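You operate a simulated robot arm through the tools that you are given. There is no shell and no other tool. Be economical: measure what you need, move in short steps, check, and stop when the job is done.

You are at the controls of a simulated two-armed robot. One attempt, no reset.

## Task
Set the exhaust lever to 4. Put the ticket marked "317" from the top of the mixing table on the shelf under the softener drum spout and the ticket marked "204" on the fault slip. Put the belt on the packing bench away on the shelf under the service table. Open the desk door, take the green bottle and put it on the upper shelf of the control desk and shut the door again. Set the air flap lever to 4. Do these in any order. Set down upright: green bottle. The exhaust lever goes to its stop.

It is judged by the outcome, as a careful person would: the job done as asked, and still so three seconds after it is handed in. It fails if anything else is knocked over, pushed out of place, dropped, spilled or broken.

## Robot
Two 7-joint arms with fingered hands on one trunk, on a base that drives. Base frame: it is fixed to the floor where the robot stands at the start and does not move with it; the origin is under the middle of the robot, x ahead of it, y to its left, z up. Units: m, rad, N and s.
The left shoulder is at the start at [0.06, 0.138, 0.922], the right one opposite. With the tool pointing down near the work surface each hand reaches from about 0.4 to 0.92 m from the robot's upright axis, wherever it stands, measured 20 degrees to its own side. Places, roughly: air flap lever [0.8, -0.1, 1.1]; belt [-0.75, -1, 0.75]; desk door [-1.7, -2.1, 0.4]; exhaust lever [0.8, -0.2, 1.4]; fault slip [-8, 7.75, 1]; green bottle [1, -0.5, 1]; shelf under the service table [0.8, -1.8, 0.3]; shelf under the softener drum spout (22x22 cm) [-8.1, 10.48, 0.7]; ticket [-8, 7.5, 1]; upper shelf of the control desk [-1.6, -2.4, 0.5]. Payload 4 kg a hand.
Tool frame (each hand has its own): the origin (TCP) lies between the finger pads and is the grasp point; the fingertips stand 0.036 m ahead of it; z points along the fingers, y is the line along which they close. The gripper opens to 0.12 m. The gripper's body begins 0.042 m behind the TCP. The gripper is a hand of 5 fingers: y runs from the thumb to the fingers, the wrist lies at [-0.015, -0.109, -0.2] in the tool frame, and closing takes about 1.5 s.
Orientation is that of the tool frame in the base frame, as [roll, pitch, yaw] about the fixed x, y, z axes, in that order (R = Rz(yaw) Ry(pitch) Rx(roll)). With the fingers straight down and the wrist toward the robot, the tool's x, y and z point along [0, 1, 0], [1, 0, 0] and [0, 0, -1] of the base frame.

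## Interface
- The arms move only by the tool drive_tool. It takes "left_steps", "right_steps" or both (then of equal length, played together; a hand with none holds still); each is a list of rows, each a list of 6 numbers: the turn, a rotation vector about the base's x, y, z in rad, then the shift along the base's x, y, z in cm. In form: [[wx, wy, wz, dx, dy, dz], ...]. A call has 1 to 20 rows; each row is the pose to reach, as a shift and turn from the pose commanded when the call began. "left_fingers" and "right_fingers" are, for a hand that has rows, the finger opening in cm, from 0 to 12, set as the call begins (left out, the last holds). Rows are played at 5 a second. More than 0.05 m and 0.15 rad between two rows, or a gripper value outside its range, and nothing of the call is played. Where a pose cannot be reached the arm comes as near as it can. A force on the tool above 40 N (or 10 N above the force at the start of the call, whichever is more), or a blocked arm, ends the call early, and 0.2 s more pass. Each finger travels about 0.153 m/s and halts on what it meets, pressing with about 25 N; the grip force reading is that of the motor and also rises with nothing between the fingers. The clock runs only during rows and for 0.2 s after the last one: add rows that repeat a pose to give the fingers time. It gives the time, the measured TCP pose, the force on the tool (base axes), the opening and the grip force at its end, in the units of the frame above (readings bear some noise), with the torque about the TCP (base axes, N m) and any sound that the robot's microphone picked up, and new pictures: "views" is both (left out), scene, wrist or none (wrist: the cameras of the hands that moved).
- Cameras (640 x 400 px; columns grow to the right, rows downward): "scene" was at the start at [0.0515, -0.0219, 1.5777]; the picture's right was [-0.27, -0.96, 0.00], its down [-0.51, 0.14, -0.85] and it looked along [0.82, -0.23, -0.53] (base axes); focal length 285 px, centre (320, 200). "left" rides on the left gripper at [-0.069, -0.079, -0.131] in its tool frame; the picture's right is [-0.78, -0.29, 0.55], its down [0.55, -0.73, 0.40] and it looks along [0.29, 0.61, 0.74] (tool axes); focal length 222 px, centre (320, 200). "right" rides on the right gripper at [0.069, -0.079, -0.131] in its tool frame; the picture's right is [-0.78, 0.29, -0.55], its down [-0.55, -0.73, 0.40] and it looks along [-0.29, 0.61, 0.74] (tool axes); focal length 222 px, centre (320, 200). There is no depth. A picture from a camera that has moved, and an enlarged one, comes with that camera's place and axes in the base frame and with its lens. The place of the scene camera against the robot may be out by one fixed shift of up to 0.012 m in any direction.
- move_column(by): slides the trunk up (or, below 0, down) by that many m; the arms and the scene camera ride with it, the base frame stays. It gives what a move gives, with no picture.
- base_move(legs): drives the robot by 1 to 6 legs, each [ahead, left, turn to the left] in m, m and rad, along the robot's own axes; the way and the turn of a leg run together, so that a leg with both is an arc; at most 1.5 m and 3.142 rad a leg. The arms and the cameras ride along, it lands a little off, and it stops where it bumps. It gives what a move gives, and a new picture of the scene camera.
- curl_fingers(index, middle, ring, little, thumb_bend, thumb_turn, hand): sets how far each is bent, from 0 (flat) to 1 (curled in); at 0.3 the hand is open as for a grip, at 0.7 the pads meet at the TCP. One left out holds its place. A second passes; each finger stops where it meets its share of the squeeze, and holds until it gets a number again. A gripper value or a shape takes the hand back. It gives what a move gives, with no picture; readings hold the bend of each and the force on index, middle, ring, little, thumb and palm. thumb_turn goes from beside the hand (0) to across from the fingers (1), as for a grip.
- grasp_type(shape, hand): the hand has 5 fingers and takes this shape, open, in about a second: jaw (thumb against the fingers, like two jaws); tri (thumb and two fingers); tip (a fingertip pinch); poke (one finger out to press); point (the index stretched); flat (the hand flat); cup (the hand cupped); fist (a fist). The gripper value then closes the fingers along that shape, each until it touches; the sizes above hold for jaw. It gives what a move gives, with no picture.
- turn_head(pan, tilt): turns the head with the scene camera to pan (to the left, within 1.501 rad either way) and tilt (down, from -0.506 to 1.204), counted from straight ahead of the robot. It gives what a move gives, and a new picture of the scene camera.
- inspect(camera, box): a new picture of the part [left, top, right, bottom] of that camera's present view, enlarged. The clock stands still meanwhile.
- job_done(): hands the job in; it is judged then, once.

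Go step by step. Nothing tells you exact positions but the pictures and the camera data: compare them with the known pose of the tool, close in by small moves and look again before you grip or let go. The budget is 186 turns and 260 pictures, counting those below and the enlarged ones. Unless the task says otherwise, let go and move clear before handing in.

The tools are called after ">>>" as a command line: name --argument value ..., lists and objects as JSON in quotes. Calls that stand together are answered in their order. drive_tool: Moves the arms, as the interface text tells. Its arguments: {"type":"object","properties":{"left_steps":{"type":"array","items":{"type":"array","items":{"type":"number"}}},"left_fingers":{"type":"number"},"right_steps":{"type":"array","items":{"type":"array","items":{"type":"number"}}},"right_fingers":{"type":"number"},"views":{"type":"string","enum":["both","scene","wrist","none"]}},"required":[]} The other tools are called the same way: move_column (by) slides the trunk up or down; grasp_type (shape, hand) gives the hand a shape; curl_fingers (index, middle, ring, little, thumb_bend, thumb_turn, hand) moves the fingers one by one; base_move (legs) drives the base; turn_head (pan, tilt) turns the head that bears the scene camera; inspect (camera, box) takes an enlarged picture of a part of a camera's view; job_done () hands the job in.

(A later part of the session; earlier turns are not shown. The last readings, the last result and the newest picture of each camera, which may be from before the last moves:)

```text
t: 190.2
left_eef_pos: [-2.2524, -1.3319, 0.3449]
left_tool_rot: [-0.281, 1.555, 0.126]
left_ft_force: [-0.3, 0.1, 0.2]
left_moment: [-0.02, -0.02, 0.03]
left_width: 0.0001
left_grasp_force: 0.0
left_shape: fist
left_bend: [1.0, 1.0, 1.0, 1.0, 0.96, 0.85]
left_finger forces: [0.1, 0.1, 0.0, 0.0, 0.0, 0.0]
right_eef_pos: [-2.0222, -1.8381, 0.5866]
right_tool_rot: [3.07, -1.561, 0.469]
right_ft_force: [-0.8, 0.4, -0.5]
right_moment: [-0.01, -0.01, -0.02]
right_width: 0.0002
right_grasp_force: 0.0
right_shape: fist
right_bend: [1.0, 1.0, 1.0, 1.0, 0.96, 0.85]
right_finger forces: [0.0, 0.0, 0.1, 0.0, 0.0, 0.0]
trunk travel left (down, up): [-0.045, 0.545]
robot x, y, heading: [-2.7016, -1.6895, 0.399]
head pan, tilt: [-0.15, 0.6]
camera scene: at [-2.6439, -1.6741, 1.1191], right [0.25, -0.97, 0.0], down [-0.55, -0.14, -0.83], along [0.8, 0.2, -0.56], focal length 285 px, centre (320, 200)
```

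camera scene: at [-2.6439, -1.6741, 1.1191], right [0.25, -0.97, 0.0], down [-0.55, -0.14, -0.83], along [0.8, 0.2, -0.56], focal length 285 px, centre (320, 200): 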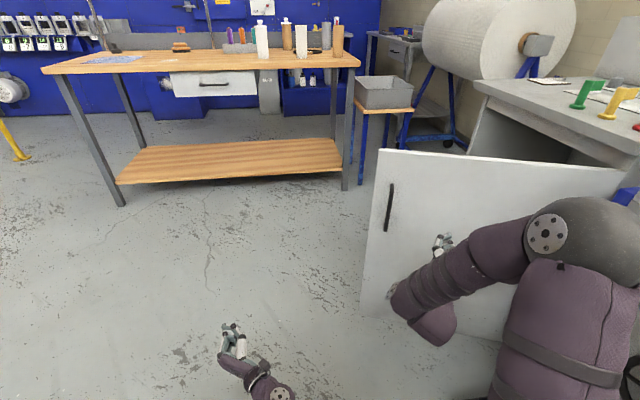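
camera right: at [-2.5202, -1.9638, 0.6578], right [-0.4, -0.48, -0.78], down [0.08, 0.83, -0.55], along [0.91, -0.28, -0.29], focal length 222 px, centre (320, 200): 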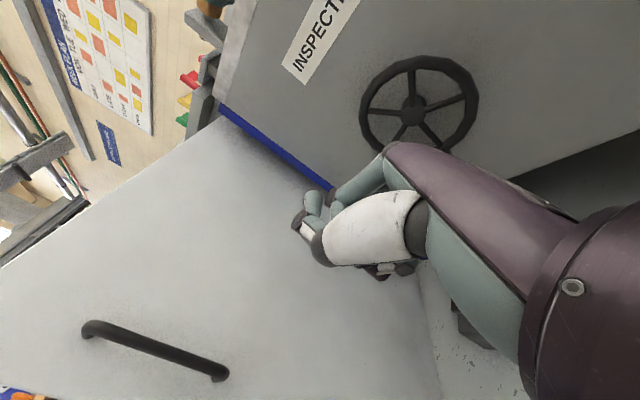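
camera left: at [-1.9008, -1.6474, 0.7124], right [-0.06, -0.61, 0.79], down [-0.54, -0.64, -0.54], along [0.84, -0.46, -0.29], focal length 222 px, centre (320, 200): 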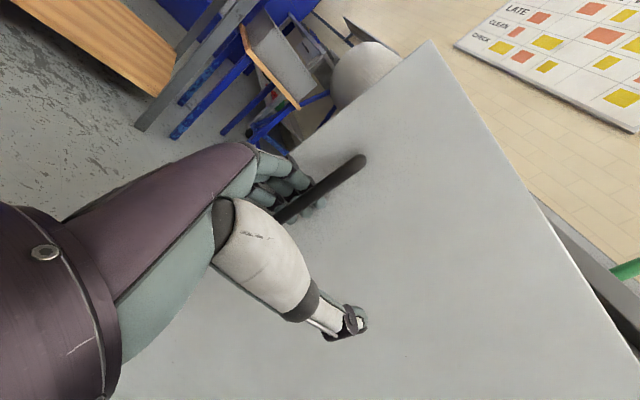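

The door is swinging; I keep pushing.

>>> base_move --legs '[[0.06, 0, 0], [0.06, 0, 0], [0.06, 0, 0], [0.06, 0, 0], [0.06, 0, 0]]'

```text
t: 193.5
left_eef_pos: [-1.9786, -1.2146, 0.3451]
left_tool_rot: [-0.295, 1.555, 0.112]
left_ft_force: [-0.1, -0.1, 0.9]
left_moment: [-0.02, 0.04, -0.01]
left_width: 0.0002
left_grasp_force: 0.0
left_shape: fist
left_bend: [1.0, 1.0, 1.0, 1.0, 0.96, 0.85]
left_finger forces: [0.0, 0.0, 0.1, 0.0, 0.1, 0.1]
right_eef_pos: [-1.7456, -1.7219, 0.5877]
right_tool_rot: [-3.091, -1.563, 0.35]
right_ft_force: [-0.5, -0.2, 0.1]
right_moment: [-0.03, 0.01, -0.01]
right_width: 0.0
right_grasp_force: 0.1
right_shape: fist
right_bend: [1.0, 1.0, 1.0, 1.0, 0.97, 0.85]
right_finger forces: [0.0, 0.0, 0.0, 0.1, 0.0, 0.0]
trunk travel left (down, up): [-0.045, 0.545]
robot x, y, heading: [-2.4203, -1.568, 0.4]
head pan, tilt: [-0.15, 0.6]
camera scene: at [-2.3691, -1.5578, 1.1191], right [0.25, -0.97, 0.0], down [-0.55, -0.14, -0.83], along [0.8, 0.2, -0.56], focal length 285 px, centre (320, 200)
```

scene: 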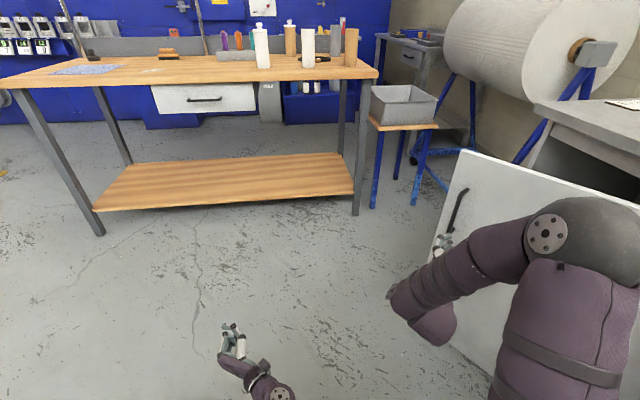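

The door is nearly closed, about 35° left. I back off, turn to face the desk and will push it home with the left fist; the right arm is pulled in first.

>>> base_move --legs '[[0, 0.35, 0], [0, 0, -1.57], [0, 0.42, 0]]'

>>> drive_tool --left_steps '[[0, 0, 0, 1.3, -3, 0], [0, 0, 0, 2.6, -6, 0], [0, 0, 0, 3.9, -9.2, 0], [0, 0, 0, 3.9, -9.2, 0]]' --right_steps '[[0, 0, 0, 3.3, 3.3, 0], [0, 0, 0, 6.6, 6.6, 0], [0, 0, 0, 9.9, 9.9, 0], [0, 0, 0, 9.9, 9.9, 0]]' --views "scene"

```text
t: 201.8
left_eef_pos: [-1.818, -1.5382, 0.345]
left_tool_rot: [-0.421, 1.556, -1.599]
left_ft_force: [-0.3, -0.3, -0.1]
left_moment: [0.03, 0.03, -0.03]
left_width: 0.0
left_grasp_force: 0.0
left_shape: fist
left_bend: [1.0, 1.0, 1.0, 1.0, 0.96, 0.85]
left_finger forces: [0.0, 0.0, 0.0, 0.0, 0.1, 0.0]
right_eef_pos: [-2.3304, -1.7605, 0.5883]
right_tool_rot: [3.127, -1.563, -1.173]
right_ft_force: [-0.4, -0.9, 0.5]
right_moment: [-0.02, -0.02, -0.01]
right_width: 0.0
right_grasp_force: 0.0
right_shape: fist
right_bend: [1.0, 1.0, 1.0, 1.0, 0.97, 0.85]
right_finger forces: [0.0, 0.0, 0.1, 0.0, 0.0, 0.1]
trunk travel left (down, up): [-0.045, 0.545]
robot x, y, heading: [-2.1674, -1.0876, -1.184]
head pan, tilt: [-0.15, 0.6]
camera scene: at [-2.1629, -1.1444, 1.1191], right [-0.97, -0.23, 0.0], down [-0.13, 0.55, -0.83], along [0.19, -0.8, -0.57], focal length 285 px, centre (320, 200)
```

scene: 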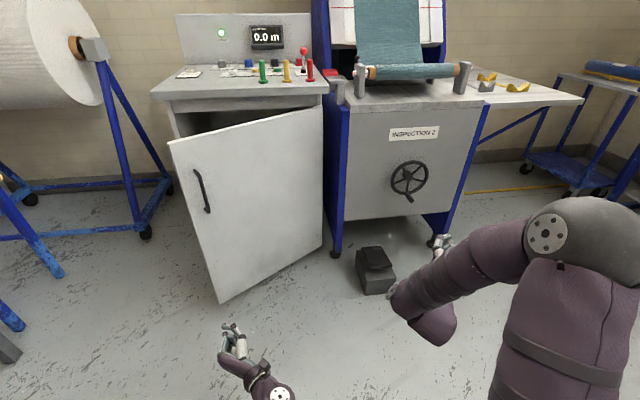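

```text
t: 202.8
left_eef_pos: [-1.7815, -1.6302, 0.3449]
left_tool_rot: [-0.418, 1.554, -1.596]
left_ft_force: [-0.2, 1.0, 0.3]
left_moment: [-0.04, -0.03, 0.01]
left_width: 0.0
left_grasp_force: 0.0
left_shape: fist
left_bend: [1.0, 1.0, 1.0, 1.0, 0.96, 0.85]
left_finger forces: [0.0, 0.1, 0.0, 0.0, 0.0, 0.1]
right_eef_pos: [-2.2328, -1.6627, 0.585]
right_tool_rot: [-3.132, -1.562, -1.199]
right_ft_force: [0.6, 1.0, 0.0]
right_moment: [0.02, 0.0, -0.02]
right_width: 0.0
right_grasp_force: 0.1
right_shape: fist
right_bend: [1.0, 1.0, 1.0, 1.0, 0.96, 0.85]
right_finger forces: [0.0, 0.1, 0.0, 0.0, 0.0, 0.1]
trunk travel left (down, up): [-0.045, 0.545]
robot x, y, heading: [-2.1651, -1.0869, -1.194]
head pan, tilt: [-0.15, 0.6]
camera scene: at [-2.163, -1.1444, 1.1191], right [-0.97, -0.23, 0.0], down [-0.13, 0.55, -0.82], along [0.19, -0.8, -0.57], focal length 285 px, centre (320, 200)
```

scene: 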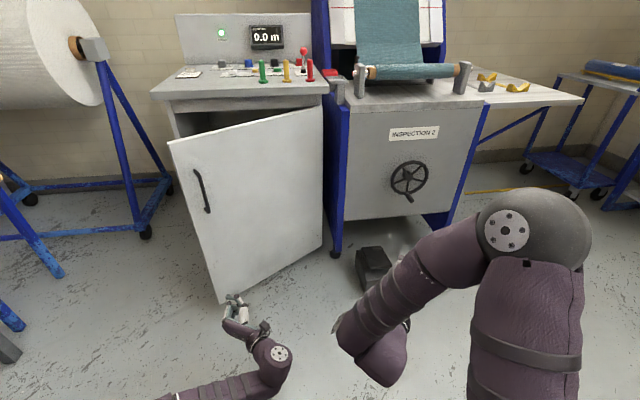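

The left fist is in front of the door. I push it shut with short forward legs.

>>> base_move --legs '[[0.12, 0, 0], [0.06, 0, 0], [0.06, 0, 0], [0.06, 0, 0], [0.06, 0, 0], [0.04, 0, 0]]'

```text
t: 206.8
left_eef_pos: [-1.6331, -2.0014, 0.3463]
left_tool_rot: [-0.338, 1.554, -1.52]
left_ft_force: [-0.6, 0.0, -0.1]
left_moment: [0.0, 0.03, 0.0]
left_width: 0.0001
left_grasp_force: 0.1
left_shape: fist
left_bend: [1.0, 1.0, 1.0, 1.0, 0.96, 0.85]
left_finger forces: [0.0, 0.0, 0.1, 0.1, 0.0, 0.1]
right_eef_pos: [-2.085, -2.0335, 0.586]
right_tool_rot: [-3.059, -1.563, -1.273]
right_ft_force: [-0.5, 0.0, 0.8]
right_moment: [-0.02, 0.01, 0.02]
right_width: 0.0
right_grasp_force: 0.0
right_shape: fist
right_bend: [1.0, 1.0, 1.0, 1.0, 0.96, 0.85]
right_finger forces: [0.1, 0.0, 0.1, 0.0, 0.0, 0.0]
trunk travel left (down, up): [-0.045, 0.545]
robot x, y, heading: [-2.0226, -1.4577, -1.187]
head pan, tilt: [-0.15, 0.6]
camera scene: at [-2.0136, -1.5154, 1.1191], right [-0.97, -0.23, 0.0], down [-0.13, 0.55, -0.83], along [0.19, -0.8, -0.56], focal length 285 px, centre (320, 200)
```

scene: 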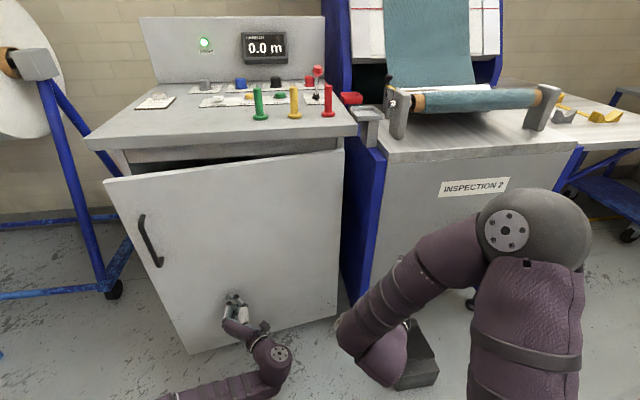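

Almost shut. I press the last few centimetres with the arm, which will stop on force.

>>> drive_tool --left_steps '[[0, 0, 0, 0.6, -1.4, 0], [0, 0, 0, 1.2, -2.8, 0], [0, 0, 0, 1.8, -4.1, 0], [0, 0, 0, 2.3, -5.3, 0], [0, 0, 0, 2.8, -6.5, 0], [0, 0, 0, 3.3, -7.7, 0], [0, 0, 0, 3.7, -8.7, 0]]' --views "scene"

```text
t: 208.2
left_eef_pos: [-1.6096, -2.0727, 0.346]
left_tool_rot: [-0.342, 1.551, -1.531]
left_ft_force: [-5.0, 14.5, 2.8]
left_moment: [-0.29, -0.14, 0.37]
left_width: 0.0
left_grasp_force: 0.2
left_shape: fist
left_bend: [1.0, 1.0, 1.0, 1.0, 1.0, 0.84]
left_finger forces: [0.0, 0.0, 0.0, 0.1, 17.7, 0.0]
right_eef_pos: [-2.0861, -2.033, 0.585]
right_tool_rot: [3.079, -1.561, -1.129]
right_ft_force: [-0.4, -0.6, -0.8]
right_moment: [0.02, -0.01, -0.01]
right_width: 0.0001
right_grasp_force: 0.1
right_shape: fist
right_bend: [1.0, 1.0, 1.0, 1.0, 0.96, 0.85]
right_finger forces: [0.0, 0.0, 0.1, 0.1, 0.0, 0.0]
trunk travel left (down, up): [-0.045, 0.545]
robot x, y, heading: [-2.0183, -1.4598, -1.191]
head pan, tilt: [-0.15, 0.6]
stopped in row 6 (left hand): the force on the tool passed its limit at 56 N (the readings are from after the stop); the commanded pose is now the measured one
camera scene: at [-2.0142, -1.5142, 1.1192], right [-0.97, -0.23, 0.0], down [-0.13, 0.55, -0.83], along [0.19, -0.8, -0.56], focal length 285 px, centre (320, 200)
```

scene: 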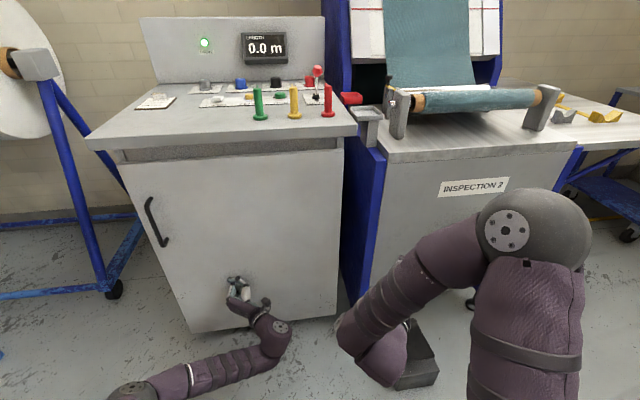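

The door is shut. I back off, raise the trunk, and turn toward the packing bench from this side to fetch the belt.

>>> base_move --legs '[[-0.45, 0, 0]]'

>>> move_column --by 0.5

>>> base_move --legs '[[0, 0.0, 1.57], [0.45, 0.0, 0]]'

```text
t: 210.9
left_eef_pos: [-1.7844, -1.6599, 0.3439]
left_tool_rot: [-0.349, 1.552, -1.556]
left_ft_force: [0.0, -0.2, 0.8]
left_moment: [-0.05, 0.02, -0.03]
left_width: 0.0001
left_grasp_force: 0.1
left_shape: fist
left_bend: [1.0, 1.0, 1.0, 1.0, 0.97, 0.85]
left_finger forces: [0.0, 0.1, 0.1, 0.0, 0.0, 0.0]
right_eef_pos: [-2.2598, -1.6124, 0.5861]
right_tool_rot: [-3.124, -1.561, -1.227]
right_ft_force: [-0.3, 0.2, 0.5]
right_moment: [0.0, 0.02, 0.01]
right_width: 0.0
right_grasp_force: 0.0
right_shape: fist
right_bend: [1.0, 1.0, 1.0, 1.0, 0.96, 0.85]
right_finger forces: [0.0, 0.1, 0.0, 0.1, 0.0, 0.0]
trunk travel left (down, up): [-0.045, 0.545]
robot x, y, heading: [-2.1793, -1.038, -1.211]
head pan, tilt: [-0.15, 0.6]
camera scene: at [-2.1796, -1.0945, 1.1191], right [-0.98, -0.21, 0.0], down [-0.12, 0.55, -0.82], along [0.18, -0.81, -0.57], focal length 285 px, centre (320, 200)
```

scene: 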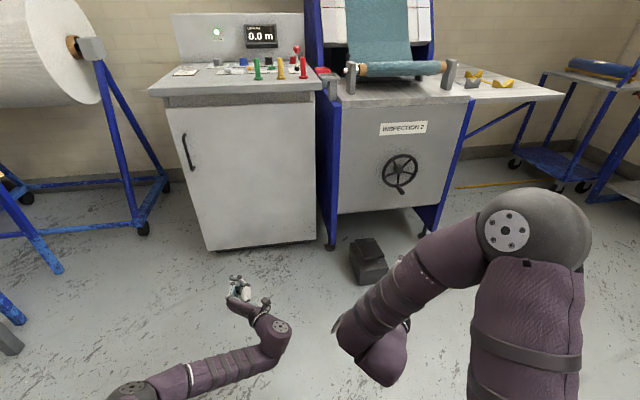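

```text
refused: 0.5 is not a number from -0.4 to 0.4
```

```text
t: 217.4
left_eef_pos: [-1.1712, -0.4559, 0.3449]
left_tool_rot: [-0.335, 1.552, 0.058]
left_ft_force: [0.2, 0.7, -0.2]
left_moment: [0.02, -0.03, -0.01]
left_width: 0.0
left_grasp_force: 0.2
left_shape: fist
left_bend: [1.0, 1.0, 1.0, 1.0, 0.97, 0.85]
left_finger forces: [0.0, 0.1, 0.0, 0.0, 0.0, 0.0]
right_eef_pos: [-1.2038, -0.9316, 0.5853]
right_tool_rot: [-3.1, -1.562, 0.349]
right_ft_force: [0.0, -0.2, 0.6]
right_moment: [-0.02, 0.0, 0.0]
right_width: 0.0
right_grasp_force: 0.1
right_shape: fist
right_bend: [1.0, 1.0, 1.0, 1.0, 0.96, 0.85]
right_finger forces: [0.0, 0.1, 0.0, 0.0, 0.1, 0.0]
trunk travel left (down, up): [-0.045, 0.545]
robot x, y, heading: [-1.783, -0.8719, 0.391]
head pan, tilt: [-0.15, 0.6]
camera scene: at [-1.7274, -0.8596, 1.1191], right [0.24, -0.97, 0.0], down [-0.55, -0.14, -0.83], along [0.8, 0.2, -0.57], focal length 285 px, centre (320, 200)
```

scene: 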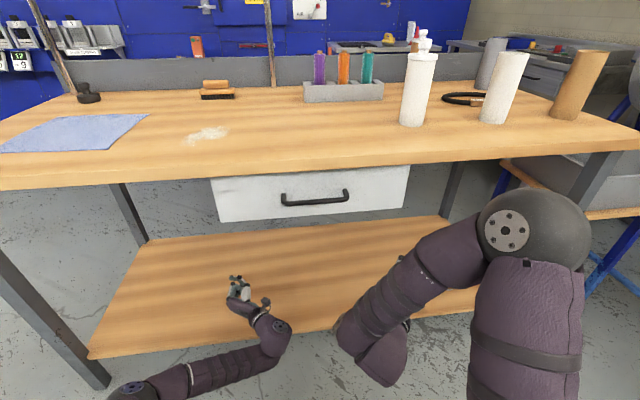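

The trunk did not rise (step too large), and my hands are now under the bench top without touching. I back straight out, then raise the trunk in two steps and come back.

>>> base_move --legs '[[-0.45, 0, 0]]'

>>> move_column --by 0.4

>>> move_column --by 0.13

>>> grasp_type --hand "right" --shape "jaw"

>>> turn_head --pan -0.2 --tilt 0.55

```text
t: 220.2
left_eef_pos: [-1.5896, -0.6257, 0.3447]
left_tool_rot: [-0.32, 1.553, 0.08]
left_ft_force: [1.0, -0.3, -0.4]
left_moment: [-0.04, -0.01, -0.02]
left_width: 0.0001
left_grasp_force: 0.0
left_shape: fist
left_bend: [1.0, 1.0, 1.0, 1.0, 0.97, 0.85]
left_finger forces: [0.1, 0.1, 0.0, 0.0, 0.0, 0.0]
right_eef_pos: [-1.6207, -1.1023, 0.5849]
right_tool_rot: [2.976, -1.562, 0.563]
right_ft_force: [-0.4, 1.5, -0.8]
right_moment: [-0.01, 0.03, 0.0]
right_width: 0.0001
right_grasp_force: 0.0
right_shape: fist
right_bend: [1.0, 1.0, 1.0, 1.0, 0.96, 0.85]
right_finger forces: [0.1, 0.0, 0.0, 0.0, 0.1, 0.0]
trunk travel left (down, up): [-0.045, 0.545]
robot x, y, heading: [-2.198, -1.0484, 0.401]
head pan, tilt: [-0.15, 0.6]
camera scene: at [-2.1437, -1.0333, 1.1191], right [0.25, -0.97, 0.0], down [-0.55, -0.14, -0.82], along [0.8, 0.2, -0.57], focal length 285 px, centre (320, 200)
```

scene: 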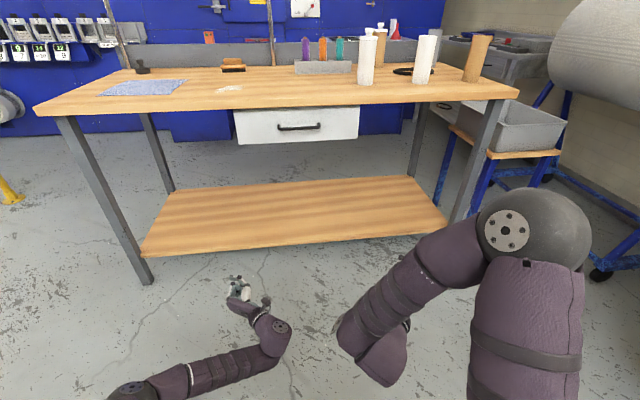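

```text
t: 224.0
left_eef_pos: [-1.5888, -0.6259, 0.7446]
left_tool_rot: [-0.364, 1.55, 0.038]
left_ft_force: [-0.6, 0.5, 0.8]
left_moment: [0.01, -0.03, -0.02]
left_width: 0.0
left_grasp_force: 0.1
left_shape: fist
left_bend: [1.0, 1.0, 1.0, 1.0, 0.97, 0.85]
left_finger forces: [0.0, 0.0, 0.1, 0.0, 0.0, 0.0]
right_eef_pos: [-1.6216, -1.1024, 0.9856]
right_tool_rot: [3.013, -1.562, 0.526]
right_ft_force: [-0.2, -0.1, -0.2]
right_moment: [-0.01, 0.03, 0.01]
right_width: 0.0002
right_grasp_force: 0.0
right_shape: fist
right_bend: [1.0, 1.0, 1.0, 1.0, 0.96, 0.85]
right_finger forces: [0.1, 0.0, 0.0, 0.0, 0.0, 0.1]
trunk travel left (down, up): [-0.445, 0.145]
robot x, y, heading: [-2.1985, -1.0463, 0.397]
head pan, tilt: [-0.15, 0.6]
```

```text
t: 225.6
left_eef_pos: [-1.5892, -0.6256, 0.874]
left_tool_rot: [-0.385, 1.553, 0.013]
left_ft_force: [-0.6, -0.4, 0.2]
left_moment: [0.02, -0.01, 0.05]
left_width: 0.0001
left_grasp_force: 0.0
left_shape: fist
left_bend: [1.0, 1.0, 1.0, 1.0, 0.97, 0.85]
left_finger forces: [0.0, 0.0, 0.0, 0.0, 0.1, 0.0]
right_eef_pos: [-1.6219, -1.1021, 1.1146]
right_tool_rot: [-2.954, -1.561, 0.211]
right_ft_force: [0.6, -0.7, -0.6]
right_moment: [-0.01, 0.04, 0.01]
right_width: 0.0001
right_grasp_force: 0.0
right_shape: fist
right_bend: [1.0, 1.0, 1.0, 1.0, 0.96, 0.85]
right_finger forces: [0.0, 0.0, 0.0, 0.0, 0.0, 0.1]
trunk travel left (down, up): [-0.575, 0.015]
robot x, y, heading: [-2.2002, -1.0473, 0.399]
head pan, tilt: [-0.15, 0.6]
```

```text
t: 226.5
left_eef_pos: [-1.5903, -0.6259, 0.8747]
left_tool_rot: [-0.359, 1.552, 0.041]
left_ft_force: [-0.8, -0.2, -0.4]
left_moment: [-0.03, 0.02, 0.02]
left_width: 0.0
left_grasp_force: 0.1
left_shape: fist
left_bend: [1.0, 1.0, 1.0, 1.0, 0.97, 0.85]
left_finger forces: [0.1, 0.0, 0.0, 0.0, 0.0, 0.0]
right_eef_pos: [-1.6213, -1.1025, 1.1165]
right_tool_rot: [3.082, -1.562, 0.458]
right_ft_force: [0.6, 0.3, 0.6]
right_moment: [0.01, 0.02, 0.03]
right_width: 0.1196
right_grasp_force: 0.0
right_shape: jaw
right_bend: [0.3, 0.3, 0.3, 0.3, 0.3, 0.97]
right_finger forces: [0.0, 0.0, 0.0, 0.0, 0.0, 0.0]
trunk travel left (down, up): [-0.575, 0.015]
robot x, y, heading: [-2.1983, -1.0482, 0.398]
head pan, tilt: [-0.15, 0.6]
```

```text
t: 227.1
left_eef_pos: [-1.5889, -0.6258, 0.875]
left_tool_rot: [-0.462, 1.552, -0.062]
left_ft_force: [-0.8, 1.1, -0.2]
left_moment: [-0.02, 0.02, -0.02]
left_width: 0.0
left_grasp_force: 0.1
left_shape: fist
left_bend: [1.0, 1.0, 1.0, 1.0, 0.97, 0.85]
left_finger forces: [0.0, 0.0, 0.0, 0.0, 0.0, 0.0]
right_eef_pos: [-1.6199, -1.1027, 1.116]
right_tool_rot: [-3.078, -1.562, 0.335]
right_ft_force: [-0.7, -0.8, 0.3]
right_moment: [0.01, -0.01, -0.01]
right_width: 0.1195
right_grasp_force: 0.1
right_shape: jaw
right_bend: [0.3, 0.3, 0.3, 0.3, 0.3, 0.97]
right_finger forces: [0.0, 0.1, 0.1, 0.0, 0.1, 0.0]
trunk travel left (down, up): [-0.575, 0.015]
robot x, y, heading: [-2.1997, -1.0447, 0.4]
head pan, tilt: [-0.201, 0.55]
camera scene: at [-2.1412, -1.0374, 1.6536], right [0.2, -0.98, 0.0], down [-0.51, -0.1, -0.85], along [0.84, 0.17, -0.52], focal length 285 px, centre (320, 200)
```

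scene: 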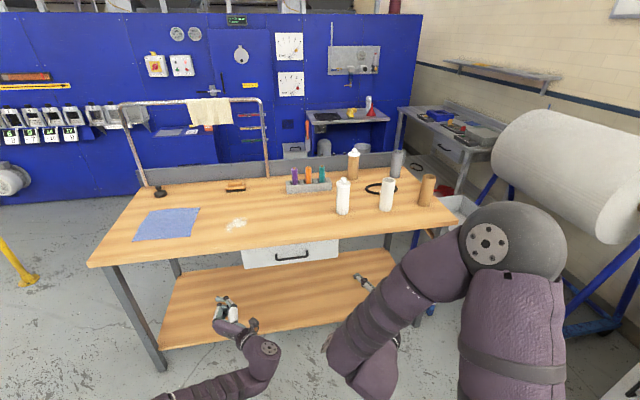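

From this height the belt triangulates to about (-0.705, -1.095) on a bench top near z 0.885, with clear space round its near strand. I turn the right hand fingers-down, raise the left, then drive up to the bench.

>>> drive_tool --right_steps '[[-0.099, 0.0402, 0.0756, 0, 0, 0.5], [-0.198, 0.0804, 0.151, 0, 0, 1], [-0.297, 0.1206, 0.227, 0, 0, 1.5], [-0.396, 0.161, 0.302, 0, 0, 2], [-0.495, 0.201, 0.378, 0, 0, 2.5], [-0.594, 0.241, 0.453, 0, 0, 3], [-0.693, 0.281, 0.529, 0, 0, 3.5], [-0.792, 0.322, 0.605, 0, 0, 4], [-0.891, 0.362, 0.68, 0, 0, 4.5], [-0.99, 0.402, 0.756, 0, 0, 5], [-1.089, 0.442, 0.831, 0, 0, 5.5], [-1.188, 0.482, 0.907, 0, 0, 6], [-1.287, 0.523, 0.982, 0, 0, 6], [-1.386, 0.563, 1.058, 0, 0, 6], [-1.485, 0.603, 1.134, 0, 0, 6], [-1.584, 0.643, 1.209, 0, 0, 6]]' --left_steps '[[0, 0, 0, 0, 0, 3], [0, 0, 0, 0, 0, 6], [0, 0, 0, 0, 0, 9], [0, 0, 0, 0, 0, 12], [0, 0, 0, 0, 0, 15], [0, 0, 0, 0, 0, 18], [0, 0, 0, 0, 0, 21], [0, 0, 0, 0, 0, 24], [0, 0, 0, 0, 0, 26], [0, 0, 0, 0, 0, 28], [0, 0, 0, 0, 0, 28], [0, 0, 0, 0, 0, 28], [0, 0, 0, 0, 0, 28], [0, 0, 0, 0, 0, 28], [0, 0, 0, 0, 0, 28], [0, 0, 0, 0, 0, 28]]' --views "none"

>>> base_move --legs '[[0.3, -0.4, 0], [0.3, 0, 0]]'

```text
t: 230.5
left_eef_pos: [-1.5935, -0.6236, 1.1116]
left_tool_rot: [-0.167, 1.511, 0.227]
left_ft_force: [0.0, -0.6, 0.5]
left_moment: [0.0, -0.02, 0.0]
left_width: 0.0
left_grasp_force: 0.1
left_shape: fist
left_bend: [1.0, 1.0, 1.0, 1.0, 0.97, 0.85]
left_finger forces: [0.0, 0.0, 0.0, 0.0, 0.1, 0.0]
left hand out of reach, approached as far as the arm can: row 8, 9, 10, 11, 12, 13, 14, 15, 16
right_eef_pos: [-1.6209, -1.102, 1.1757]
right_tool_rot: [3.141, 0.009, 1.971]
right_ft_force: [0.2, 0.1, -0.2]
right_moment: [-0.01, 0.01, -0.01]
right_width: 0.1198
right_grasp_force: 0.0
right_shape: jaw
right_bend: [0.3, 0.3, 0.3, 0.3, 0.3, 0.97]
right_finger forces: [0.0, 0.0, 0.0, 0.0, 0.0, 0.0]
right hand out of reach, approached as far as the arm can: row 2, 3, 4, 5, 6, 7
trunk travel left (down, up): [-0.575, 0.015]
robot x, y, heading: [-2.1966, -1.0437, 0.401]
head pan, tilt: [-0.201, 0.55]
```

```text
t: 235.1
left_eef_pos: [-0.8805, -0.7572, 1.1095]
left_tool_rot: [-0.156, 1.511, 0.24]
left_ft_force: [-0.5, 0.0, 0.6]
left_moment: [0.02, 0.0, -0.02]
left_width: 0.0
left_grasp_force: 0.1
left_shape: fist
left_bend: [1.0, 1.0, 1.0, 1.0, 0.97, 0.85]
left_finger forces: [0.0, 0.1, 0.0, 0.1, 0.0, 0.0]
right_eef_pos: [-0.9073, -1.2359, 1.175]
right_tool_rot: [3.139, 0.01, 1.971]
right_ft_force: [-0.4, 0.5, 0.4]
right_moment: [0.03, -0.02, 0.0]
right_width: 0.1201
right_grasp_force: 0.1
right_shape: jaw
right_bend: [0.3, 0.3, 0.3, 0.3, 0.3, 0.97]
right_finger forces: [0.0, 0.1, 0.0, 0.0, 0.1, 0.0]
trunk travel left (down, up): [-0.575, 0.015]
robot x, y, heading: [-1.4842, -1.181, 0.396]
head pan, tilt: [-0.201, 0.55]
camera scene: at [-1.427, -1.1716, 1.6536], right [0.2, -0.98, 0.0], down [-0.51, -0.1, -0.85], along [0.84, 0.17, -0.52], focal length 285 px, centre (320, 200)
```

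scene: 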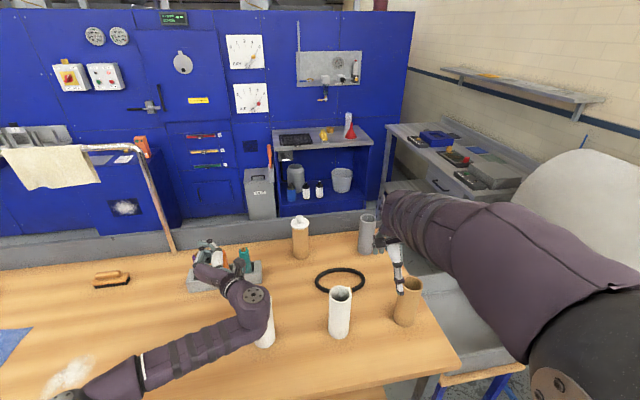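

The belt's far strand at about (-0.653, -1.09) has the most room for my wrist. I move the open right hand over it, high, and look.

>>> drive_tool --right_steps '[[0, 0, 0, 4, 2.3, 0], [0, 0, 0, 8, 4.7, 0], [0, 0, 0, 12, 7, 0], [0, 0, 0, 16, 9.3, 0], [0, 0, 0, 20, 11.6, 0], [0, 0, 0, 25.2, 14.6, 0], [0, 0, 0, 25.2, 14.6, -4], [0, 0, 0, 25.2, 14.6, -8], [0, 0, 0, 25.2, 14.6, -8]]'

```text
refused: row 6 steps farther than a row can; nothing moved
```

>>> drive_tool --right_steps '[[0, 0, 0, 4, 2.3, 0], [0, 0, 0, 8, 4.7, 0], [0, 0, 0, 12, 7, 0], [0, 0, 0, 16, 9.3, 0], [0, 0, 0, 20, 11.6, 0], [0, 0, 0, 23, 13.3, 0], [0, 0, 0, 25.2, 14.6, 0], [0, 0, 0, 25.2, 14.6, -4], [0, 0, 0, 25.2, 14.6, -8], [0, 0, 0, 25.2, 14.6, -8]]'

```text
t: 237.3
left_eef_pos: [-0.8813, -0.7586, 1.1119]
left_tool_rot: [-0.157, 1.511, 0.239]
left_ft_force: [-0.3, 0.2, -0.2]
left_moment: [0.01, 0.02, 0.0]
left_width: 0.0
left_grasp_force: 0.1
left_shape: fist
left_bend: [1.0, 1.0, 1.0, 1.0, 0.97, 0.85]
left_finger forces: [0.0, 0.1, 0.0, 0.0, 0.0, 0.0]
right_eef_pos: [-0.7527, -1.0728, 1.1262]
right_tool_rot: [3.139, 0.005, 1.971]
right_ft_force: [0.6, 0.3, 0.0]
right_moment: [0.01, -0.03, 0.01]
right_width: 0.1201
right_grasp_force: 0.0
right_shape: jaw
right_bend: [0.3, 0.3, 0.3, 0.3, 0.3, 0.97]
right_finger forces: [0.0, 0.0, 0.0, 0.0, 0.1, 0.1]
right hand out of reach, approached as far as the arm can: row 4, 5, 6, 7, 8, 9, 10
trunk travel left (down, up): [-0.575, 0.015]
robot x, y, heading: [-1.484, -1.1806, 0.398]
head pan, tilt: [-0.201, 0.55]
camera scene: at [-1.4281, -1.1732, 1.6536], right [0.2, -0.98, 0.0], down [-0.51, -0.1, -0.85], along [0.84, 0.17, -0.52], focal length 285 px, centre (320, 200)
camera right: at [-0.8545, -1.0377, 1.2556], right [0.57, -0.61, 0.55], down [-0.46, -0.79, -0.4], along [0.68, -0.03, -0.73], focal length 222 px, centre (320, 200)
```

scene: 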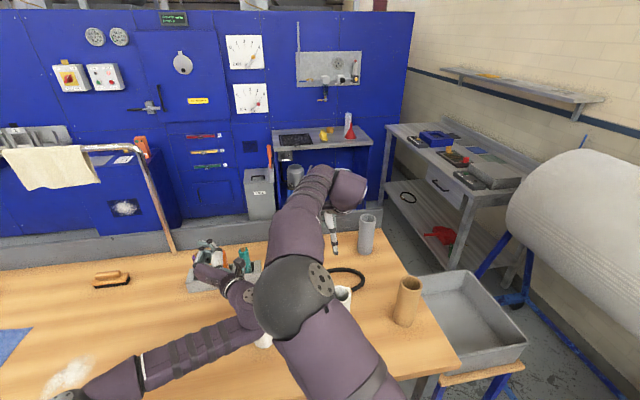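
right: 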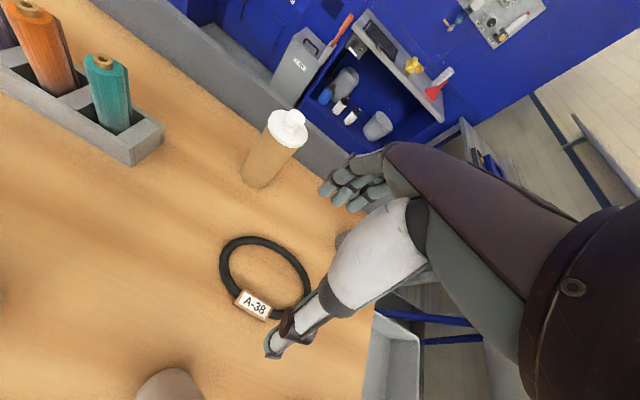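

The right-wrist camera shows the belt ring (tag A-38) clearly, centre about (-0.70, -1.10). I lower the hand over its far strand, where reach improves.

>>> drive_tool --right_steps '[[0, 0, 0, 0, 0, -3], [0, 0, 0, 0, 0, -6], [0, 0, 0, 0, 0, -9], [0, 0, 0, 0, 0, -9]]'

```text
t: 238.3
left_eef_pos: [-0.8816, -0.7576, 1.112]
left_tool_rot: [-0.165, 1.51, 0.23]
left_ft_force: [-0.6, -0.5, -0.2]
left_moment: [-0.01, 0.0, 0.02]
left_width: 0.0
left_grasp_force: 0.0
left_shape: fist
left_bend: [1.0, 1.0, 1.0, 1.0, 0.97, 0.85]
left_finger forces: [0.0, 0.1, 0.0, 0.0, 0.1, 0.0]
right_eef_pos: [-0.765, -1.0634, 1.0469]
right_tool_rot: [3.139, 0.008, 1.971]
right_ft_force: [0.5, 0.5, 0.7]
right_moment: [0.01, 0.01, 0.0]
right_width: 0.1198
right_grasp_force: 0.1
right_shape: jaw
right_bend: [0.3, 0.3, 0.3, 0.3, 0.3, 0.97]
right_finger forces: [0.0, 0.1, 0.0, 0.0, 0.0, 0.0]
right hand out of reach, approached as far as the arm can: row 2, 3, 4
trunk travel left (down, up): [-0.575, 0.015]
robot x, y, heading: [-1.4832, -1.1838, 0.401]
head pan, tilt: [-0.201, 0.55]
camera scene: at [-1.4285, -1.1721, 1.6536], right [0.2, -0.98, 0.0], down [-0.51, -0.1, -0.85], along [0.84, 0.17, -0.52], focal length 285 px, centre (320, 200)
camera right: at [-0.8659, -1.0289, 1.176], right [0.57, -0.61, 0.55], down [-0.46, -0.8, -0.4], along [0.68, -0.03, -0.73], focal length 222 px, centre (320, 200)
```

scene: 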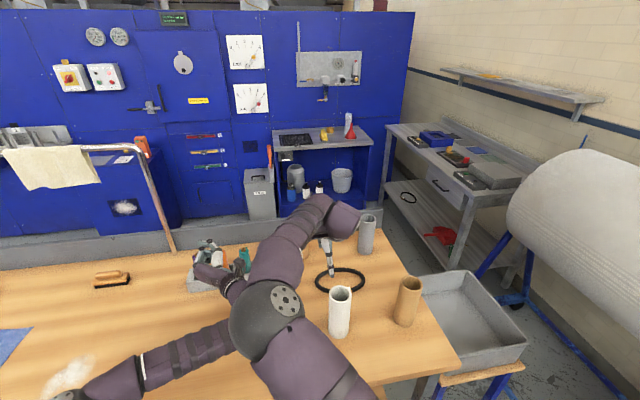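
right: 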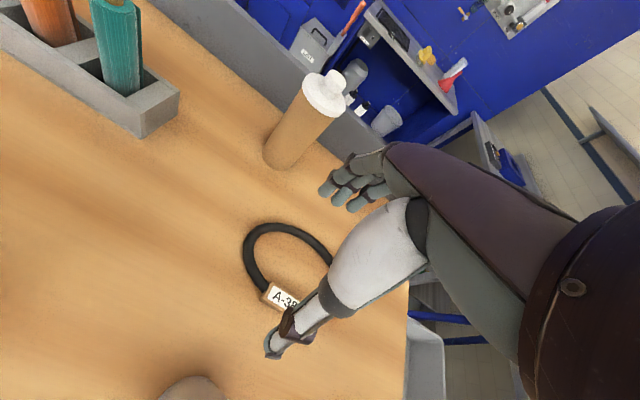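

From this side the reach is poor, and I must go round to the service table anyway, so I will pick the belt from the other side of the bench. I lift and pull the right hand in, then drive round the north end.

>>> drive_tool --right_steps '[[0, 0, 0, 0, 0, 4.5], [0, 0, 0, 0, 0, 9], [0, 0, 0, 0, 0, 13.5], [0, 0, 0, -4, -2, 15], [0, 0, 0, -8, -4, 15], [0, 0, 0, -12, -7, 15], [0, 0, 0, -15, -10, 15], [0, 0, 0, -18, -13, 15]]' --views "none"

>>> base_move --legs '[[-0.6, 0, 0], [0.15, 1.45, 0], [0.15, 0.75, 0], [0, 0, -0.4]]'

```text
t: 240.1
left_eef_pos: [-0.8819, -0.7589, 1.1124]
left_tool_rot: [-0.145, 1.511, 0.251]
left_ft_force: [-0.2, -0.4, 0.0]
left_moment: [0.01, -0.02, 0.03]
left_width: 0.0001
left_grasp_force: 0.1
left_shape: fist
left_bend: [1.0, 1.0, 1.0, 1.0, 0.97, 0.85]
left_finger forces: [0.1, 0.0, 0.0, 0.0, 0.1, 0.0]
right_eef_pos: [-0.9501, -1.1963, 1.1958]
right_tool_rot: [3.138, 0.007, 1.971]
right_ft_force: [0.8, -0.3, 0.1]
right_moment: [0.02, -0.01, 0.01]
right_width: 0.1199
right_grasp_force: 0.1
right_shape: jaw
right_bend: [0.3, 0.3, 0.3, 0.3, 0.3, 0.97]
right_finger forces: [0.0, 0.1, 0.0, 0.0, 0.0, 0.0]
trunk travel left (down, up): [-0.575, 0.015]
robot x, y, heading: [-1.4831, -1.184, 0.402]
head pan, tilt: [-0.201, 0.55]
```

```text
t: 255.4
left_eef_pos: [-1.8863, 0.8865, 1.1123]
left_tool_rot: [-0.15, 1.512, -0.171]
left_ft_force: [0.4, -0.9, -1.0]
left_moment: [0.05, -0.02, 0.0]
left_width: 0.0002
left_grasp_force: 0.2
left_shape: fist
left_bend: [1.0, 1.0, 1.0, 1.0, 0.97, 0.85]
left_finger forces: [0.0, 0.1, 0.0, 0.0, 0.0, 0.0]
right_eef_pos: [-2.1252, 0.5142, 1.1965]
right_tool_rot: [3.139, 0.009, 1.553]
right_ft_force: [-0.9, -0.4, 0.4]
right_moment: [0.01, -0.03, 0.02]
right_width: 0.12
right_grasp_force: 0.1
right_shape: jaw
right_bend: [0.3, 0.3, 0.3, 0.3, 0.3, 0.97]
right_finger forces: [0.1, 0.0, 0.0, 0.0, 0.1, 0.1]
trunk travel left (down, up): [-0.575, 0.015]
robot x, y, heading: [-2.6102, 0.7452, -0.02]
head pan, tilt: [-0.201, 0.55]
camera scene: at [-2.556, 0.7279, 1.6536], right [-0.22, -0.98, 0.0], down [-0.51, 0.11, -0.85], along [0.83, -0.18, -0.52], focal length 285 px, centre (320, 200)
```

scene: 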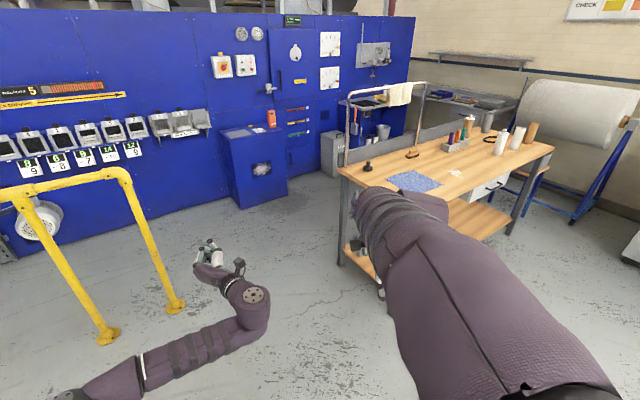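

The way through is clear. I pass between bench and yellow rail, slide back in front of the bench and turn toward it.

>>> base_move --legs '[[1.5, 0.12, 0.02], [0.36, 0, 0], [0, 0, 0.4], [0.03, -1.45, 0], [0.02, -0.25, 0], [0, 0, -1.5]]'

```text
refused: leg 1 is longer than a leg can be; nothing moved
```

>>> base_move --legs '[[1.45, 0.12, 0.02], [0.41, 0, 0], [0, 0, 0.4], [0.03, -1.45, 0], [0.02, -0.25, 0], [0, 0, -1.5]]'

```text
t: 277.9
left_eef_pos: [0.3952, -1.3083, 1.1116]
left_tool_rot: [-0.128, 1.509, -1.261]
left_ft_force: [0.6, 0.2, 0.3]
left_moment: [0.0, 0.0, 0.0]
left_width: 0.0
left_grasp_force: 0.1
left_shape: fist
left_bend: [1.0, 1.0, 1.0, 1.0, 0.97, 0.85]
left_finger forces: [0.1, 0.1, 0.0, 0.0, 0.1, 0.0]
right_eef_pos: [-0.0437, -1.2605, 1.1957]
right_tool_rot: [3.138, 0.008, 0.442]
right_ft_force: [0.0, 0.4, -0.6]
right_moment: [0.0, -0.01, -0.01]
right_width: 0.1197
right_grasp_force: 0.0
right_shape: jaw
right_bend: [0.3, 0.3, 0.3, 0.3, 0.3, 0.97]
right_finger forces: [0.0, 0.1, 0.1, 0.0, 0.0, 0.0]
trunk travel left (down, up): [-0.575, 0.015]
robot x, y, heading: [-0.052, -0.7254, -1.127]
head pan, tilt: [-0.201, 0.55]
camera scene: at [-0.0477, -0.7824, 1.6536], right [-0.97, -0.24, 0.0], down [-0.12, 0.51, -0.85], along [0.2, -0.83, -0.52], focal length 285 px, centre (320, 200)
```

scene: 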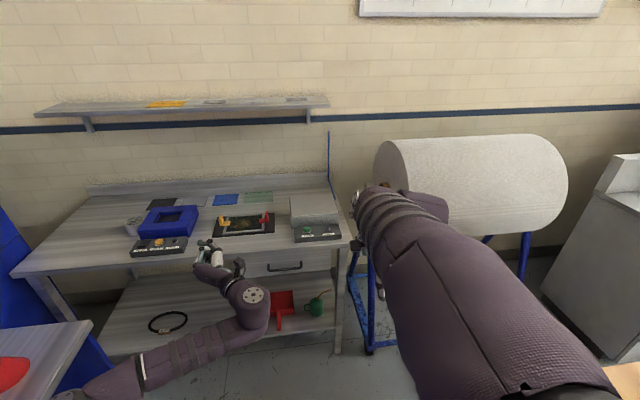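

Facing the service table now, with its shelf below already visible. I pull the left hand in and up, then turn on to face the bench.

>>> drive_tool --left_steps '[[0, 0, 0, -2, 4, 1], [0, 0, 0, -4, 8, 2], [0, 0, 0, -6, 12, 3], [0, 0, 0, -8, 16, 4]]' --views "none"

>>> base_move --legs '[[0, 0, -1.61], [0.09, 0.3, 0]]'

>>> turn_head --pan -0.2 --tilt 0.75

```text
t: 278.9
left_eef_pos: [0.3932, -1.1748, 1.1367]
left_tool_rot: [-0.169, 1.505, -1.327]
left_ft_force: [-0.9, 0.4, 0.0]
left_moment: [0.02, 0.02, -0.04]
left_width: 0.0
left_grasp_force: 0.2
left_shape: fist
left_bend: [1.0, 1.0, 1.0, 1.0, 0.97, 0.85]
left_finger forces: [0.1, 0.1, 0.0, 0.1, 0.0, 0.1]
left hand out of reach, approached as far as the arm can: row 2, 3, 4
right_eef_pos: [-0.0427, -1.2585, 1.1975]
right_tool_rot: [3.139, 0.008, 0.441]
right_ft_force: [0.4, 0.5, 0.1]
right_moment: [-0.06, 0.01, 0.0]
right_width: 0.12
right_grasp_force: 0.1
right_shape: jaw
right_bend: [0.3, 0.3, 0.3, 0.3, 0.3, 0.97]
right_finger forces: [0.0, 0.0, 0.0, 0.0, 0.0, 0.0]
trunk travel left (down, up): [-0.575, 0.015]
robot x, y, heading: [-0.0499, -0.7238, -1.127]
head pan, tilt: [-0.201, 0.55]
```

```text
t: 284.9
left_eef_pos: [-0.4933, -1.4565, 1.1365]
left_tool_rot: [-0.176, 1.503, -2.954]
left_ft_force: [-0.1, -0.4, 0.9]
left_moment: [-0.02, -0.04, -0.02]
left_width: 0.0
left_grasp_force: 0.2
left_shape: fist
left_bend: [1.0, 1.0, 1.0, 1.0, 0.97, 0.85]
left_finger forces: [0.0, 0.1, 0.0, 0.0, 0.1, 0.0]
right_eef_pos: [-0.5557, -1.0144, 1.1963]
right_tool_rot: [3.138, 0.008, -1.183]
right_ft_force: [0.3, -0.3, -0.6]
right_moment: [0.03, 0.01, -0.01]
right_width: 0.1199
right_grasp_force: 0.1
right_shape: jaw
right_bend: [0.3, 0.3, 0.3, 0.3, 0.3, 0.97]
right_finger forces: [0.1, 0.0, 0.0, 0.1, 0.1, 0.0]
trunk travel left (down, up): [-0.575, 0.015]
robot x, y, heading: [-0.0208, -1.0352, -2.752]
head pan, tilt: [-0.201, 0.55]
camera scene: at [-0.0859, -1.04, 1.6536], right [-0.19, 0.98, 0.0], down [0.51, 0.1, -0.85], along [-0.84, -0.16, -0.52], focal length 285 px, centre (320, 200)
```

scene: 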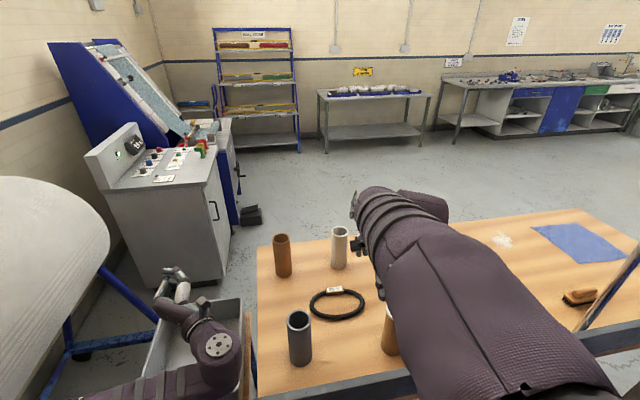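

```text
t: 285.7
left_eef_pos: [-0.4948, -1.4558, 1.1373]
left_tool_rot: [-0.147, 1.505, -2.926]
left_ft_force: [0.4, 0.1, 0.1]
left_moment: [-0.01, -0.02, 0.02]
left_width: 0.0
left_grasp_force: 0.0
left_shape: fist
left_bend: [1.0, 1.0, 1.0, 1.0, 0.97, 0.85]
left_finger forces: [0.1, 0.0, 0.0, 0.1, 0.0, 0.1]
right_eef_pos: [-0.5563, -1.0156, 1.1959]
right_tool_rot: [3.139, 0.009, -1.182]
right_ft_force: [-0.1, 0.4, 0.0]
right_moment: [0.03, 0.02, 0.0]
right_width: 0.1203
right_grasp_force: 0.0
right_shape: jaw
right_bend: [0.3, 0.3, 0.3, 0.3, 0.3, 0.97]
right_finger forces: [0.1, 0.1, 0.0, 0.0, 0.0, 0.0]
trunk travel left (down, up): [-0.575, 0.015]
robot x, y, heading: [-0.0226, -1.0377, -2.757]
head pan, tilt: [-0.201, 0.75]
camera scene: at [-0.0792, -1.0375, 1.6363], right [-0.19, 0.98, 0.0], down [0.67, 0.13, -0.73], along [-0.72, -0.14, -0.68], focal length 285 px, centre (320, 200)
```

scene: 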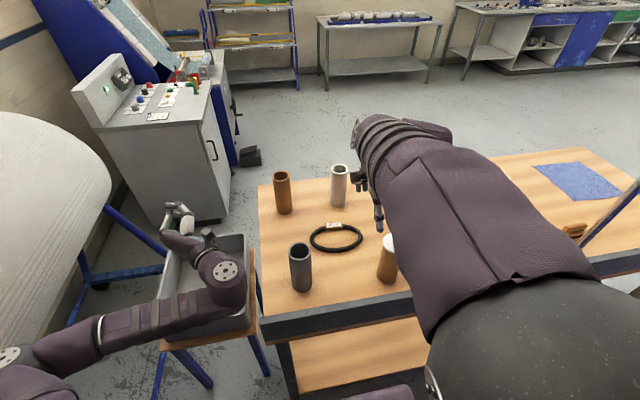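

The belt's near strand is at (-0.65, -1.092) with a bottle and a tube left and right of my approach. I shift the base a bit left so the forearm comes in straighter between them, and bring the hand above the strand.

>>> base_move --legs '[[0, 0.12, 0]]'

>>> drive_tool --right_steps '[[0, 0, 0, -3, 2, -1], [0, 0, 0, -5, 4, -2], [0, 0, 0, -5.2, 4.6, -5], [0, 0, 0, -5.2, 4.6, -9], [0, 0, 0, -5.2, 4.6, -12], [0, 0, 0, -5.2, 4.6, -12]]'

```text
t: 286.9
left_eef_pos: [-0.4485, -1.5697, 1.1376]
left_tool_rot: [-0.173, 1.506, -2.951]
left_ft_force: [-0.2, 0.6, -0.4]
left_moment: [-0.05, 0.0, -0.06]
left_width: 0.0001
left_grasp_force: 0.0
left_shape: fist
left_bend: [1.0, 1.0, 1.0, 1.0, 0.97, 0.85]
left_finger forces: [0.0, 0.0, 0.0, 0.0, 0.1, 0.0]
right_eef_pos: [-0.5112, -1.1295, 1.197]
right_tool_rot: [3.138, 0.011, -1.18]
right_ft_force: [0.2, 0.0, -0.5]
right_moment: [0.04, 0.01, 0.01]
right_width: 0.12
right_grasp_force: 0.0
right_shape: jaw
right_bend: [0.3, 0.3, 0.3, 0.3, 0.3, 0.97]
right_finger forces: [0.0, 0.0, 0.0, 0.1, 0.0, 0.0]
trunk travel left (down, up): [-0.575, 0.015]
robot x, y, heading: [0.0268, -1.1477, -2.75]
head pan, tilt: [-0.201, 0.75]
camera scene: at [-0.0329, -1.1504, 1.6363], right [-0.19, 0.98, 0.0], down [0.67, 0.13, -0.73], along [-0.72, -0.14, -0.68], focal length 285 px, centre (320, 200)
```

scene: 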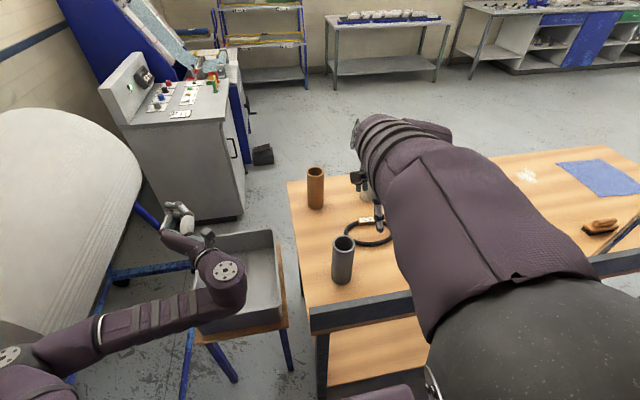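

```text
t: 288.3
left_eef_pos: [-0.4484, -1.5684, 1.1371]
left_tool_rot: [-0.172, 1.506, -2.95]
left_ft_force: [0.1, 0.2, 0.5]
left_moment: [0.0, 0.01, 0.01]
left_width: 0.0
left_grasp_force: 0.1
left_shape: fist
left_bend: [1.0, 1.0, 1.0, 1.0, 0.97, 0.85]
left_finger forces: [0.0, 0.0, 0.0, 0.1, 0.0, 0.0]
right_eef_pos: [-0.5631, -1.0805, 1.0773]
right_tool_rot: [3.139, 0.009, -1.18]
right_ft_force: [0.4, 0.4, 0.1]
right_moment: [0.0, -0.03, -0.02]
right_width: 0.1197
right_grasp_force: 0.1
right_shape: jaw
right_bend: [0.3, 0.3, 0.3, 0.3, 0.3, 0.97]
right_finger forces: [0.0, 0.0, 0.0, 0.0, 0.0, 0.0]
trunk travel left (down, up): [-0.575, 0.015]
robot x, y, heading: [0.021, -1.1426, -2.752]
head pan, tilt: [-0.201, 0.75]
camera scene: at [-0.0334, -1.1484, 1.6363], right [-0.19, 0.98, 0.0], down [0.67, 0.13, -0.73], along [-0.72, -0.14, -0.68], focal length 285 px, centre (320, 200)
camera right: at [-0.462, -1.1149, 1.2061], right [-0.56, 0.61, 0.55], down [0.47, 0.79, -0.4], along [-0.68, 0.04, -0.73], focal length 222 px, centre (320, 200)
```

scene: 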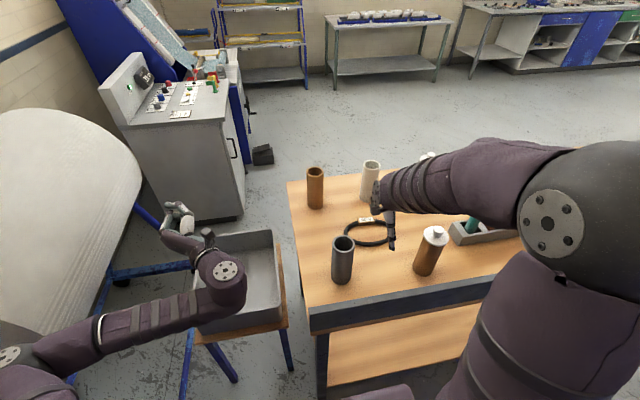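
right: 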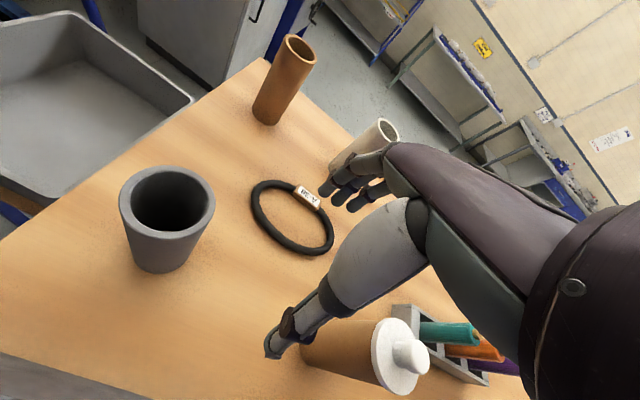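

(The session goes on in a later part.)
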